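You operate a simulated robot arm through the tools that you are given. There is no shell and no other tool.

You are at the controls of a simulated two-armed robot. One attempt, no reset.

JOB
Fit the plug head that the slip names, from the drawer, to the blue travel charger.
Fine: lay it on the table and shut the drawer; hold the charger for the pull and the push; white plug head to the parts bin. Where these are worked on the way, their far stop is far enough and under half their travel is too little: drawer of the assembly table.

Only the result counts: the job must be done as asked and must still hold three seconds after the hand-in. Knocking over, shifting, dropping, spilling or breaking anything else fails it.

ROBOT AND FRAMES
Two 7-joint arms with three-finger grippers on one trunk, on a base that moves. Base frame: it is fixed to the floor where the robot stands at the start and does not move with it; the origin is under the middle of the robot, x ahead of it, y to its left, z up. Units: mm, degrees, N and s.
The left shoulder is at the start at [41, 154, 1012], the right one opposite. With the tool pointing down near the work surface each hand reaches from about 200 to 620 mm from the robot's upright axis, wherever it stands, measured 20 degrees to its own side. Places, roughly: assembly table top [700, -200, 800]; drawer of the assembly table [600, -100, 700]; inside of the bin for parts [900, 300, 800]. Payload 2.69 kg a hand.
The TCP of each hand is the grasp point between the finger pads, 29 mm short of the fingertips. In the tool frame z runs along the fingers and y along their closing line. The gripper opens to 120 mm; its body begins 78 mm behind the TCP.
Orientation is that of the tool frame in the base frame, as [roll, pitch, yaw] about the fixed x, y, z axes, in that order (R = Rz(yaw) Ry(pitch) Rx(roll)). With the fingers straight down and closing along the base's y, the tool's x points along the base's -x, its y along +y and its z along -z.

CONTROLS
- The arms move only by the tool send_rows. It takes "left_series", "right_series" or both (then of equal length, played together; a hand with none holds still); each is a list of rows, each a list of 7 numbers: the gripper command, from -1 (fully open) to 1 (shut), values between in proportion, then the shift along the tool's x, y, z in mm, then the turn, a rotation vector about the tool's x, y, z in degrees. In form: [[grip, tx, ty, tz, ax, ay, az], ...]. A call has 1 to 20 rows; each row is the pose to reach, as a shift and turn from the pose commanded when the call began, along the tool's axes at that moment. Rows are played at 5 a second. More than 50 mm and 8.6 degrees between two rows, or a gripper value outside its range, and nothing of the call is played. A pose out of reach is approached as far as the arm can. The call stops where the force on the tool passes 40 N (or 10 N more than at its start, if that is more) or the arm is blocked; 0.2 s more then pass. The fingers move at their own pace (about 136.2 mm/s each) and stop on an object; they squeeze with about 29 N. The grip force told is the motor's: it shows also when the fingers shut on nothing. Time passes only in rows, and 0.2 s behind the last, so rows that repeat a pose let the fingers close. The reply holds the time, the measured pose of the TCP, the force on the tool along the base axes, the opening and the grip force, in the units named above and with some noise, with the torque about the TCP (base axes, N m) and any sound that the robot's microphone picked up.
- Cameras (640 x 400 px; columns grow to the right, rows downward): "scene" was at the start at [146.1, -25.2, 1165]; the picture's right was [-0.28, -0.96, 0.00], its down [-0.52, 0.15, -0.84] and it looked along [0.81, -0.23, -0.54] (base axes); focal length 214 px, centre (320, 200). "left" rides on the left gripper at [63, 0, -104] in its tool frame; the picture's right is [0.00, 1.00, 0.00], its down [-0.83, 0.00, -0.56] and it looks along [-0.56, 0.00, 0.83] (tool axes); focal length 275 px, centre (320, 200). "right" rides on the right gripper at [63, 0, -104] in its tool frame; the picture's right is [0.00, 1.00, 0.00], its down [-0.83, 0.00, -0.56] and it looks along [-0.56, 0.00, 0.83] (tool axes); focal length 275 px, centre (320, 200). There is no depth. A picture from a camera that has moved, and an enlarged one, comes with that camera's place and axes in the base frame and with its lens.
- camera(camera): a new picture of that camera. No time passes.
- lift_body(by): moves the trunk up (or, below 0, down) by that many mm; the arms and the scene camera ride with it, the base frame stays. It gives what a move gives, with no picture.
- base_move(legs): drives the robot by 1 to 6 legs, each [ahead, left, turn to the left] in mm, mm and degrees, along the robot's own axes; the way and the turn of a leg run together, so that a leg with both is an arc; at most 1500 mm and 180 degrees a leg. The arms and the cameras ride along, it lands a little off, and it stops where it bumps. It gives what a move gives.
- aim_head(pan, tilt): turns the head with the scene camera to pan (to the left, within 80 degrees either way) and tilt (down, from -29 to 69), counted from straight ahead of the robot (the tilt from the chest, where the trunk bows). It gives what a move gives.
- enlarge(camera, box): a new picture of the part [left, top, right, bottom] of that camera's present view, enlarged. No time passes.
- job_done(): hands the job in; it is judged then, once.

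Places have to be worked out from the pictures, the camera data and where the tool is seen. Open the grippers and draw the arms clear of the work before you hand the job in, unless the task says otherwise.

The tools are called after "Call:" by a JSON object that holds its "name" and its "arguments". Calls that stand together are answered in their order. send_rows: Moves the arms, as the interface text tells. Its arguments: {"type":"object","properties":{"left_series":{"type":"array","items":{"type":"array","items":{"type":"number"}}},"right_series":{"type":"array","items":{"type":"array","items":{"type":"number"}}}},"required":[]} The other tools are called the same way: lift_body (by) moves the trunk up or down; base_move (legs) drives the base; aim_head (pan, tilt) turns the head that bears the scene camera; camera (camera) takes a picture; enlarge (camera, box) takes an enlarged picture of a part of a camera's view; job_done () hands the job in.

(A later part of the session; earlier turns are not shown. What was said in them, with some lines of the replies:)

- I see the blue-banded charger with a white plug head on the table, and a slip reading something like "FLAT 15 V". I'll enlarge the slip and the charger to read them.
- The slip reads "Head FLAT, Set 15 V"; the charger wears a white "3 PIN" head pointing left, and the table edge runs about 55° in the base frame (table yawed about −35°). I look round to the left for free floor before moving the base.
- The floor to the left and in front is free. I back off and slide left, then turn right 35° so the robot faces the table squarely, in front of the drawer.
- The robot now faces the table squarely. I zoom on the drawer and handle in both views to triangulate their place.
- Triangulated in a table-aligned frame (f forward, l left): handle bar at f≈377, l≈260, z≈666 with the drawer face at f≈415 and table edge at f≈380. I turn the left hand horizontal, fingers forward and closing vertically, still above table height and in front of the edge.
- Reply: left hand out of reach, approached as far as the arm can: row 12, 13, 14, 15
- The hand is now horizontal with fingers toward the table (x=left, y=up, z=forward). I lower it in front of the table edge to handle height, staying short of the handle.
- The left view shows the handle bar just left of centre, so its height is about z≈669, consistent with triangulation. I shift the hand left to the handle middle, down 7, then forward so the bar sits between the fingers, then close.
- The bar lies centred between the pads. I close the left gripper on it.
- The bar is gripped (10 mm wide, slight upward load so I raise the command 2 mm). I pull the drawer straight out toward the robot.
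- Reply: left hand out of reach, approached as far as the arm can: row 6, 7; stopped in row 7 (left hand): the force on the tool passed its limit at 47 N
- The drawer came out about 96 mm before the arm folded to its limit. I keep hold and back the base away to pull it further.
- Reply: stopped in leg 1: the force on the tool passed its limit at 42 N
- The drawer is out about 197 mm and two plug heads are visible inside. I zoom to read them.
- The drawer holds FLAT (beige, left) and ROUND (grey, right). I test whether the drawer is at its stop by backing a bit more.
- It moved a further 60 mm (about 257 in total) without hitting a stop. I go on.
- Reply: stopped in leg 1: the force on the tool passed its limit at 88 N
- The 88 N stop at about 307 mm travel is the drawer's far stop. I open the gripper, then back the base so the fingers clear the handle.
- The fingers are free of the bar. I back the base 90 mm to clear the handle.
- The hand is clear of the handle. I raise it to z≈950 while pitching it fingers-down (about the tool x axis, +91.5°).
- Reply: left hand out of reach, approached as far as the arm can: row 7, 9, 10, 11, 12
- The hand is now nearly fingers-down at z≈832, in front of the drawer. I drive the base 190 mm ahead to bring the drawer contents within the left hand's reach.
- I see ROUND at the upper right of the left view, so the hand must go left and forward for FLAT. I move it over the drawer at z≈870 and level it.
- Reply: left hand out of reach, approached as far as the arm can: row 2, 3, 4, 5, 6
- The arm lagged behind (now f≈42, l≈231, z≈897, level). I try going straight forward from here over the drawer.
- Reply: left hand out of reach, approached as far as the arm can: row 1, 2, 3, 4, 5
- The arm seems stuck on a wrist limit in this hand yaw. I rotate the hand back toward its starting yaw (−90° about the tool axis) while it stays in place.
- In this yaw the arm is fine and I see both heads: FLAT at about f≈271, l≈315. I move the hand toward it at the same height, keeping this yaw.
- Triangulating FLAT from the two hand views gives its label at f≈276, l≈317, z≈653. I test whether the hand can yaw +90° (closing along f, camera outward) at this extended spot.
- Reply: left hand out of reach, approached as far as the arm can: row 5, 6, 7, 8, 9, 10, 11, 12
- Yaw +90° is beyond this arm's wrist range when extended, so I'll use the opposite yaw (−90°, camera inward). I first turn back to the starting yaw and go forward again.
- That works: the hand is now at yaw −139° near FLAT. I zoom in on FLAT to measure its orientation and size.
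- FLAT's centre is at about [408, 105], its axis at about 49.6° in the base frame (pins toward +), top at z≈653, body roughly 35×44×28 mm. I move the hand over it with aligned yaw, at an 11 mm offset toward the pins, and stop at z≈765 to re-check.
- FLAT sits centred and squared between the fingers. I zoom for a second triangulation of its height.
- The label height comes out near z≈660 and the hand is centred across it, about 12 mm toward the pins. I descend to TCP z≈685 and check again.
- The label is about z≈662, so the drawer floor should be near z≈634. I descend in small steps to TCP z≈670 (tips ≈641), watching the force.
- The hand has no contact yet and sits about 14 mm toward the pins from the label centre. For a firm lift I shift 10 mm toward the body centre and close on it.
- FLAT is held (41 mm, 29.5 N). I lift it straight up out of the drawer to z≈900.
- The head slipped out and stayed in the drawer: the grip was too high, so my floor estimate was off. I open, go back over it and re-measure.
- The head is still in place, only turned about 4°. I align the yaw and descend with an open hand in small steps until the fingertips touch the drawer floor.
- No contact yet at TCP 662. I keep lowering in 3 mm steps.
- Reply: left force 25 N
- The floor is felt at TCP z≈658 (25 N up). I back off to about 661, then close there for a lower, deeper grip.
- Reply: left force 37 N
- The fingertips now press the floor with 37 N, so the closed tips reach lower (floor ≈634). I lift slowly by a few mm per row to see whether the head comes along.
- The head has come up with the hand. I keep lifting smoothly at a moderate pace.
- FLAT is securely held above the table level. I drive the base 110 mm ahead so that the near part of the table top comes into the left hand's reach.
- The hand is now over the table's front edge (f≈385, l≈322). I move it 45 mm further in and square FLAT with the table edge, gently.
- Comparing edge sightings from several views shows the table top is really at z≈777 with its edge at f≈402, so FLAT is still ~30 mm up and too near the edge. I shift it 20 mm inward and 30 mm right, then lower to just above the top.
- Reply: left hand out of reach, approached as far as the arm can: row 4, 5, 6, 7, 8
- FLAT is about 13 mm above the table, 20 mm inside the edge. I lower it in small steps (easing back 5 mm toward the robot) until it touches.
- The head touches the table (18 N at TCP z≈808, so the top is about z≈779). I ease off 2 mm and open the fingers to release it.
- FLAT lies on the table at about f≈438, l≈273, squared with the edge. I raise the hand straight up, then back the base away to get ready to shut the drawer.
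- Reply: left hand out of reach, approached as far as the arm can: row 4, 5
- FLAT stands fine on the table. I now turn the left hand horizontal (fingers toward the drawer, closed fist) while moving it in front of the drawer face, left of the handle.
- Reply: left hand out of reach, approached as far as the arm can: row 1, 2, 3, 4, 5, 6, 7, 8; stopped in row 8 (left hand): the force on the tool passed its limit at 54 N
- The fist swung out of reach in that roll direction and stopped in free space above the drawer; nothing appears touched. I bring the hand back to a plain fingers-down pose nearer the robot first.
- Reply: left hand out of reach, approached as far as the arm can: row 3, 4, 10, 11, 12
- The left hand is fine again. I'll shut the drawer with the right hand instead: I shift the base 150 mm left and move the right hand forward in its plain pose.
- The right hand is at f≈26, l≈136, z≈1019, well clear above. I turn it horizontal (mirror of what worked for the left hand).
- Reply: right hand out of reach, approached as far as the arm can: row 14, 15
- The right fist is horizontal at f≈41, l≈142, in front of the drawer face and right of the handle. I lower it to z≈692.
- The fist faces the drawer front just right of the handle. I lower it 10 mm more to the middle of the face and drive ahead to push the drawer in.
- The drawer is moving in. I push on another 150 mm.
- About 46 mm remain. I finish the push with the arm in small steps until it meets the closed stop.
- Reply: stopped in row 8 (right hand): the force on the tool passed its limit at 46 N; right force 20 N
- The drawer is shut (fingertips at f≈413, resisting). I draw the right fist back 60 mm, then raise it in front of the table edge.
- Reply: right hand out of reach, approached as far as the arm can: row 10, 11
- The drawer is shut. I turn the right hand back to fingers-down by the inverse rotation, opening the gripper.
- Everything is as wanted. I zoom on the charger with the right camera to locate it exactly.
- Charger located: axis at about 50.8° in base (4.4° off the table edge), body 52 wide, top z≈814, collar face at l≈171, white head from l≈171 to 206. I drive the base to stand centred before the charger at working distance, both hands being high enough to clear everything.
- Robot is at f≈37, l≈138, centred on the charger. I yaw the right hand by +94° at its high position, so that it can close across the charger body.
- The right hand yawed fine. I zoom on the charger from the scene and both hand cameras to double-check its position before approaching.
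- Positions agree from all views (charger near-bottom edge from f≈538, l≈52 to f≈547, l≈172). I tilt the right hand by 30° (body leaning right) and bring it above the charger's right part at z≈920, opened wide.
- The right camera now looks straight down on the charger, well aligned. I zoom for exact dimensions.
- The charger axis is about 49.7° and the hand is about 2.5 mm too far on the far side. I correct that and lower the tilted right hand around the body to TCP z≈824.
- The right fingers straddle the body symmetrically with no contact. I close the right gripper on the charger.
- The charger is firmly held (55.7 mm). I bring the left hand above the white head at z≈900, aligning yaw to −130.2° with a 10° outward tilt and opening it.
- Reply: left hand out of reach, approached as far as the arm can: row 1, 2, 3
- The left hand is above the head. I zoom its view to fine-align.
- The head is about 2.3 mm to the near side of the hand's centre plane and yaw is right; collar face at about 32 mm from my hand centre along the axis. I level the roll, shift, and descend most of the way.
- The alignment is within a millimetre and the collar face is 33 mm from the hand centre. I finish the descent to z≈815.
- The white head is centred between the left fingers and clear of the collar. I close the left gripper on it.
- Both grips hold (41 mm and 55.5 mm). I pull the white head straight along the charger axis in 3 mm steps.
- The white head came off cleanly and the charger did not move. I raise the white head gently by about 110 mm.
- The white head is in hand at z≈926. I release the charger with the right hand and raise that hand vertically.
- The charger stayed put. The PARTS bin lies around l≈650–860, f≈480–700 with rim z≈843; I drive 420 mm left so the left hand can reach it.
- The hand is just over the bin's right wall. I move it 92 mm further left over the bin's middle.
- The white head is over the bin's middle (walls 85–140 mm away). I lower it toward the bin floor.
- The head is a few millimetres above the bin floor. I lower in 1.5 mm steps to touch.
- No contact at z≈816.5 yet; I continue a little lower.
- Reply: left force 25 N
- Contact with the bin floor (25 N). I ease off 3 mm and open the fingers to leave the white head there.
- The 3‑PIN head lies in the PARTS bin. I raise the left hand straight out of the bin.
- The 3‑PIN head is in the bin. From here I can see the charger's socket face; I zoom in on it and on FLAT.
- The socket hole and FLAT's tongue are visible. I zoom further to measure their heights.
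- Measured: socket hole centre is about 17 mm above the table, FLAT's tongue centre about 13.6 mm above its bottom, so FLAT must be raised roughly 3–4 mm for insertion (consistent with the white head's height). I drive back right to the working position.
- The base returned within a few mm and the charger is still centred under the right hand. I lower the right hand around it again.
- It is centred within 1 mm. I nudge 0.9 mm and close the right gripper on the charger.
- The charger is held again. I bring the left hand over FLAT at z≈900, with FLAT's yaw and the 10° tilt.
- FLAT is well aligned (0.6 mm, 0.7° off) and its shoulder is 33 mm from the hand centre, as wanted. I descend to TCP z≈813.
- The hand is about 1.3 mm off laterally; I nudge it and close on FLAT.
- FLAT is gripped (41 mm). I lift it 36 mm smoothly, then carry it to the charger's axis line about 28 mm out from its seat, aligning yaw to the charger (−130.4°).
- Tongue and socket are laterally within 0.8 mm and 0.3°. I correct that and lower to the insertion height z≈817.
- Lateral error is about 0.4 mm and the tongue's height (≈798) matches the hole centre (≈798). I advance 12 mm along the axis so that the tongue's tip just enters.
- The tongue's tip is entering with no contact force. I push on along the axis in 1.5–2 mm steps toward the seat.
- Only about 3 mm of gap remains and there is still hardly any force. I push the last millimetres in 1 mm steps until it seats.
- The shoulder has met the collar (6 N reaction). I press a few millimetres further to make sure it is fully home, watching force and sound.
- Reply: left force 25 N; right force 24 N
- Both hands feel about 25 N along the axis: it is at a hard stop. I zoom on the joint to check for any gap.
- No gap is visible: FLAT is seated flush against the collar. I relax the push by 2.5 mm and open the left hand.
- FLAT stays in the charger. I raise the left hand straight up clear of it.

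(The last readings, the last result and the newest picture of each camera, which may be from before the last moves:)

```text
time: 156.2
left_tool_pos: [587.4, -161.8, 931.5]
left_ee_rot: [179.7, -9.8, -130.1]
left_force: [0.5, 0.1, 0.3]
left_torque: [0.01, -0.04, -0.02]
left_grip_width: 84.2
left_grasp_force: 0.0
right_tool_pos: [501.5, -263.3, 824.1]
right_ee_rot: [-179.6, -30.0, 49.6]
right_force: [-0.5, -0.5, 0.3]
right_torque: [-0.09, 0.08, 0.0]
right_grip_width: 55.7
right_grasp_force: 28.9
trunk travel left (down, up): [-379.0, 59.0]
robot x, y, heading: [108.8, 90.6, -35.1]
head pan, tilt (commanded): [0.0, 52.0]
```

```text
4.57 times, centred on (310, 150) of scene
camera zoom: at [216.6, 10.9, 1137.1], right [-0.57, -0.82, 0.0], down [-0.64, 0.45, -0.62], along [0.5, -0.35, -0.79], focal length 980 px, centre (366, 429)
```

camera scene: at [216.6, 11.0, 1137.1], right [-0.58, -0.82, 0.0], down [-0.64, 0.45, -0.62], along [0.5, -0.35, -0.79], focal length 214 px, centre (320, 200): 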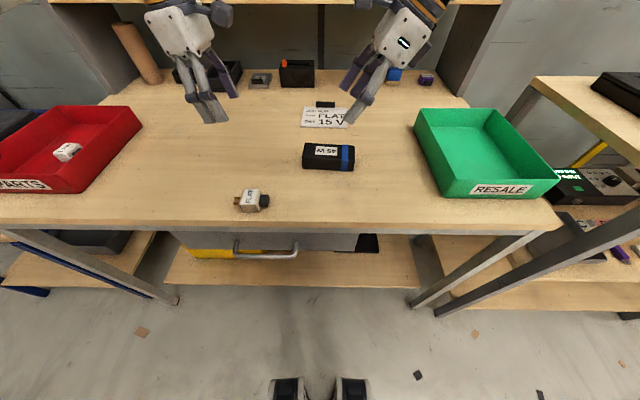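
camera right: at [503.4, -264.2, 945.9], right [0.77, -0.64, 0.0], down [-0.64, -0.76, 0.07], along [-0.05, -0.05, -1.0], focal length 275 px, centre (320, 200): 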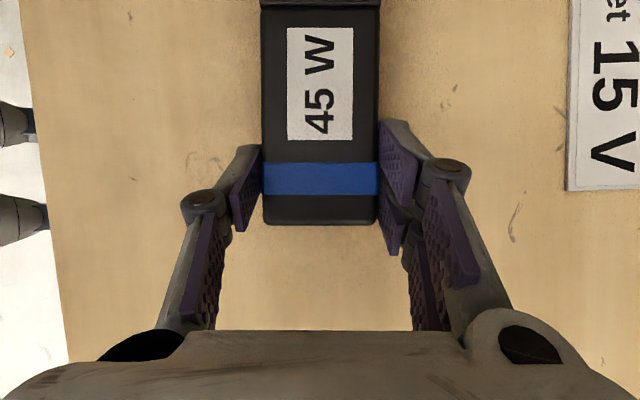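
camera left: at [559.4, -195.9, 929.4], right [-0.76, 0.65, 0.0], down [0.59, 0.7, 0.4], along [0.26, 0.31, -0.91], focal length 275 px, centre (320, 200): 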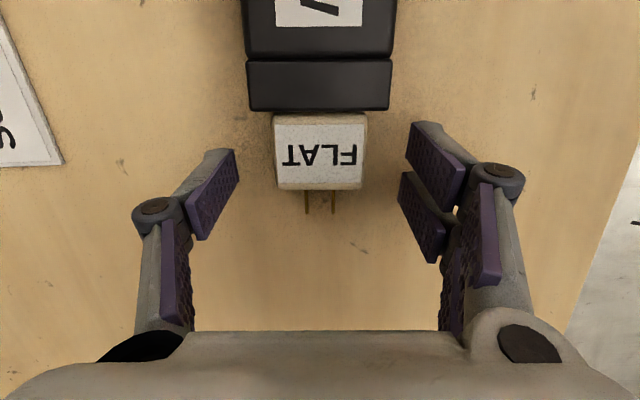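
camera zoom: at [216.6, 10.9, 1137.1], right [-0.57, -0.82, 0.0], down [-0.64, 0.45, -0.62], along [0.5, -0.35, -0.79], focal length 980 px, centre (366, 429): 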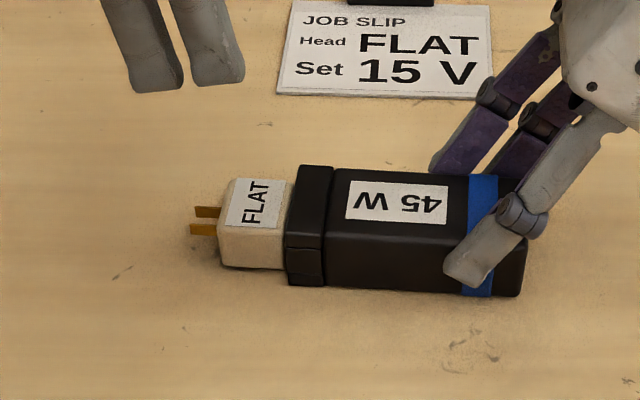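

FLAT is fitted flush on the charger. I release the charger with the right hand and raise that hand too.

Call:
{"name": "send_rows", "arguments": {"right_series": [[0.3, 0, 0, 0, 0, 0, 0], [0, 0, 0, 0, 0, 0, 0], [-0.3, 0, 0, 0, 0, 0, 0], [-0.6, 0, 0, 0, 0, 0, 0], [-0.6, 0, 0, 0, 0, 0, 0], [-0.6, 5, 0, -8.7, 0, 0, 0], [-0.6, 20, 0, -34.6, 0, 0, 0], [-0.6, 40, 0, -69.3, 0, 0, 0], [-0.6, 60, 0, -103.9, 0, 0, 0]]}}

Call:
{"name": "camera", "arguments": {"camera": "scene"}}

Call:
{"name": "enlarge", "arguments": {"camera": "right", "box": [240, 0, 400, 230]}}

```text
time: 158.2
left_tool_pos: [587.3, -161.8, 931.3]
left_ee_rot: [179.6, -10.0, -130.1]
left_force: [0.7, -0.4, 0.3]
left_torque: [0.01, 0.0, 0.03]
left_grip_width: 84.1
left_grasp_force: 0.0
right_tool_pos: [500.3, -264.6, 943.6]
right_ee_rot: [-179.5, -29.9, 49.6]
right_force: [0.0, 0.4, -0.9]
right_torque: [0.02, 0.01, 0.0]
right_grip_width: 96.1
right_grasp_force: 0.2
trunk travel left (down, up): [-379.0, 59.0]
robot x, y, heading: [104.3, 86.4, -34.9]
head pan, tilt (commanded): [0.0, 52.0]
```

```text
taken
camera scene: at [216.4, 11.3, 1137.2], right [-0.57, -0.82, 0.0], down [-0.64, 0.45, -0.62], along [0.5, -0.35, -0.79], focal length 214 px, centre (320, 200)
```

scene: 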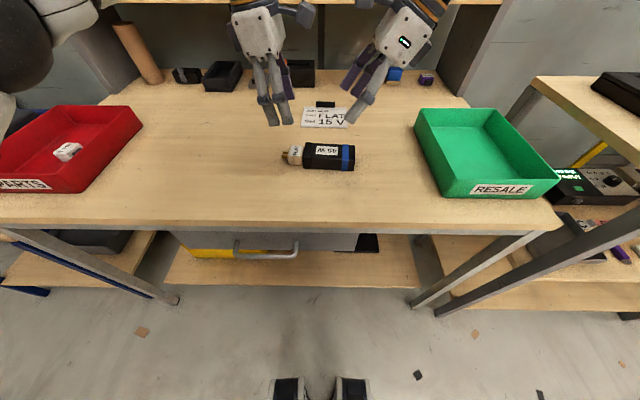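

```text
1.74 times, centred on (320, 115) of right
camera zoom: at [503.0, -263.6, 1065.7], right [0.77, -0.64, 0.0], down [-0.64, -0.76, 0.07], along [-0.05, -0.05, -1.0], focal length 479 px, centre (320, 348)
```

zoom: 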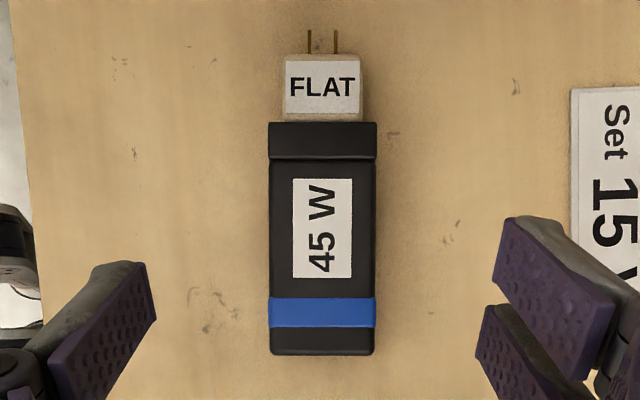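

All is in place; both hands are open and high. I back the base away from the table to draw the arms clear, then check the drawer and the whole scene.

Call:
{"name": "base_move", "arguments": {"legs": [[-300, 0, 0]]}}

Call:
{"name": "aim_head", "arguments": {"pan": 0, "tilt": 40}}

Call:
{"name": "camera", "arguments": {"camera": "scene"}}

Call:
{"name": "enlarge", "arguments": {"camera": "scene", "box": [180, 160, 420, 290]}}

Call:
{"name": "enlarge", "arguments": {"camera": "scene", "box": [270, 130, 370, 200]}}

```text
time: 160.2
left_tool_pos: [341.8, 10.4, 931.2]
left_ee_rot: [179.8, -10.0, -130.1]
left_force: [-0.7, -0.3, -1.0]
left_torque: [0.0, 0.0, 0.02]
left_grip_width: 83.8
left_grasp_force: 0.0
right_tool_pos: [255.3, -91.3, 943.6]
right_ee_rot: [-179.7, -30.1, 49.6]
right_force: [-0.2, 0.4, -0.1]
right_torque: [0.02, -0.02, -0.01]
right_grip_width: 95.9
right_grasp_force: 0.0
trunk travel left (down, up): [-379.0, 59.0]
robot x, y, heading: [-135.9, 259.4, -35.2]
head pan, tilt (commanded): [0.0, 52.0]
```

```text
time: 161.0
left_tool_pos: [342.4, 9.3, 931.3]
left_ee_rot: [179.7, -9.9, -130.2]
left_force: [-0.3, 0.3, -0.3]
left_torque: [-0.01, 0.01, -0.01]
left_grip_width: 84.0
left_grasp_force: 0.0
right_tool_pos: [256.0, -92.7, 943.6]
right_ee_rot: [-179.5, -30.0, 49.6]
right_force: [0.2, -0.9, 0.5]
right_torque: [0.0, -0.01, 0.03]
right_grip_width: 96.0
right_grasp_force: 0.1
trunk travel left (down, up): [-379.0, 59.0]
robot x, y, heading: [-137.6, 262.3, -34.8]
head pan, tilt (commanded): [0.0, 40.0]
```

```text
taken
camera scene: at [-20.0, 177.1, 1153.9], right [-0.57, -0.82, 0.0], down [-0.53, 0.37, -0.77], along [0.63, -0.44, -0.64], focal length 214 px, centre (320, 200)
```

scene: 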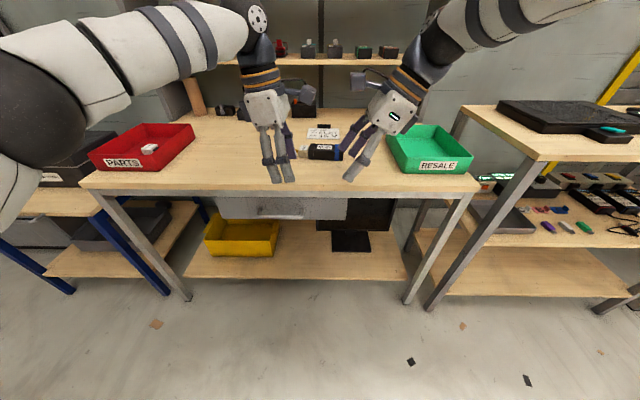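

```text
2.67 times, centred on (300, 225) of scene
camera zoom: at [-20.0, 177.1, 1153.9], right [-0.57, -0.82, 0.0], down [-0.53, 0.37, -0.77], along [0.63, -0.44, -0.64], focal length 572 px, centre (373, 133)
```

zoom: 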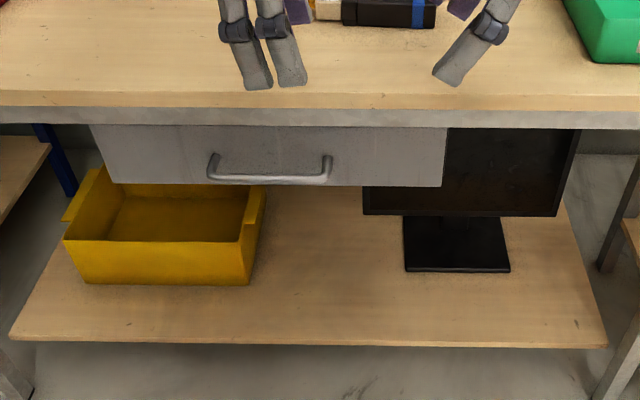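

```text
5.71 times, centred on (320, 165) of scene
camera zoom: at [-20.0, 177.1, 1153.9], right [-0.57, -0.82, 0.0], down [-0.53, 0.37, -0.77], along [0.63, -0.44, -0.64], focal length 1226 px, centre (320, 400)
```

zoom: 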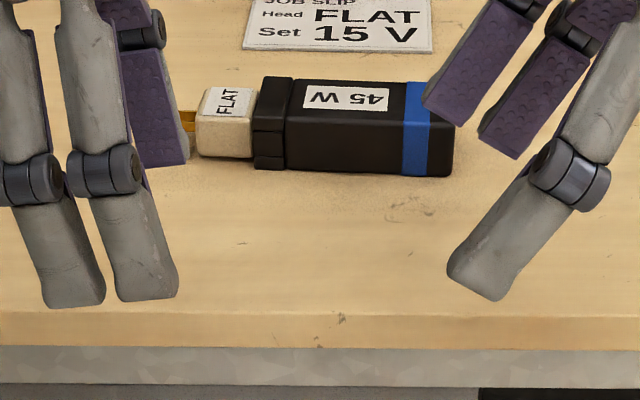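

The drawer is shut (handle back at f≈376), FLAT is flush on the blue charger, the 3‑PIN head is in the PARTS bin, ROUND remains in the drawer, and both open hands are clear of the table. I hand the job in.

Call:
{"name": "job_done", "arguments": {}}

```text
The job is handed in.
```

The FLAT plug head is fitted to the blue travel charger, and I've handed the job in. The result of the judging hasn't come back to me.

- **FLAT head:** it sits flush against the charger's collar with no visible gap. I pressed until both hands felt about 25 N, a hard stop, but heard no click.
- **White 3 PIN head:** it's in the red PARTS bin.
- **Drawer:** I opened it to its far stop and shut it again. The ROUND head is still inside.
- **Slip setting:** the slip also says "Set 15 V". I saw no selector on the charger and the job didn't ask for it, so I left it alone.
- **Slip while gripping:** my first grip on FLAT slipped off inside the drawer. It only turned a few degrees and didn't fall, and the second grip held.
- **Unplanned stop:** later the left hand swung out of reach above the drawer and stopped at 54 N. Nothing looked touched in the pictures.

Both hands are open and clear of the table.
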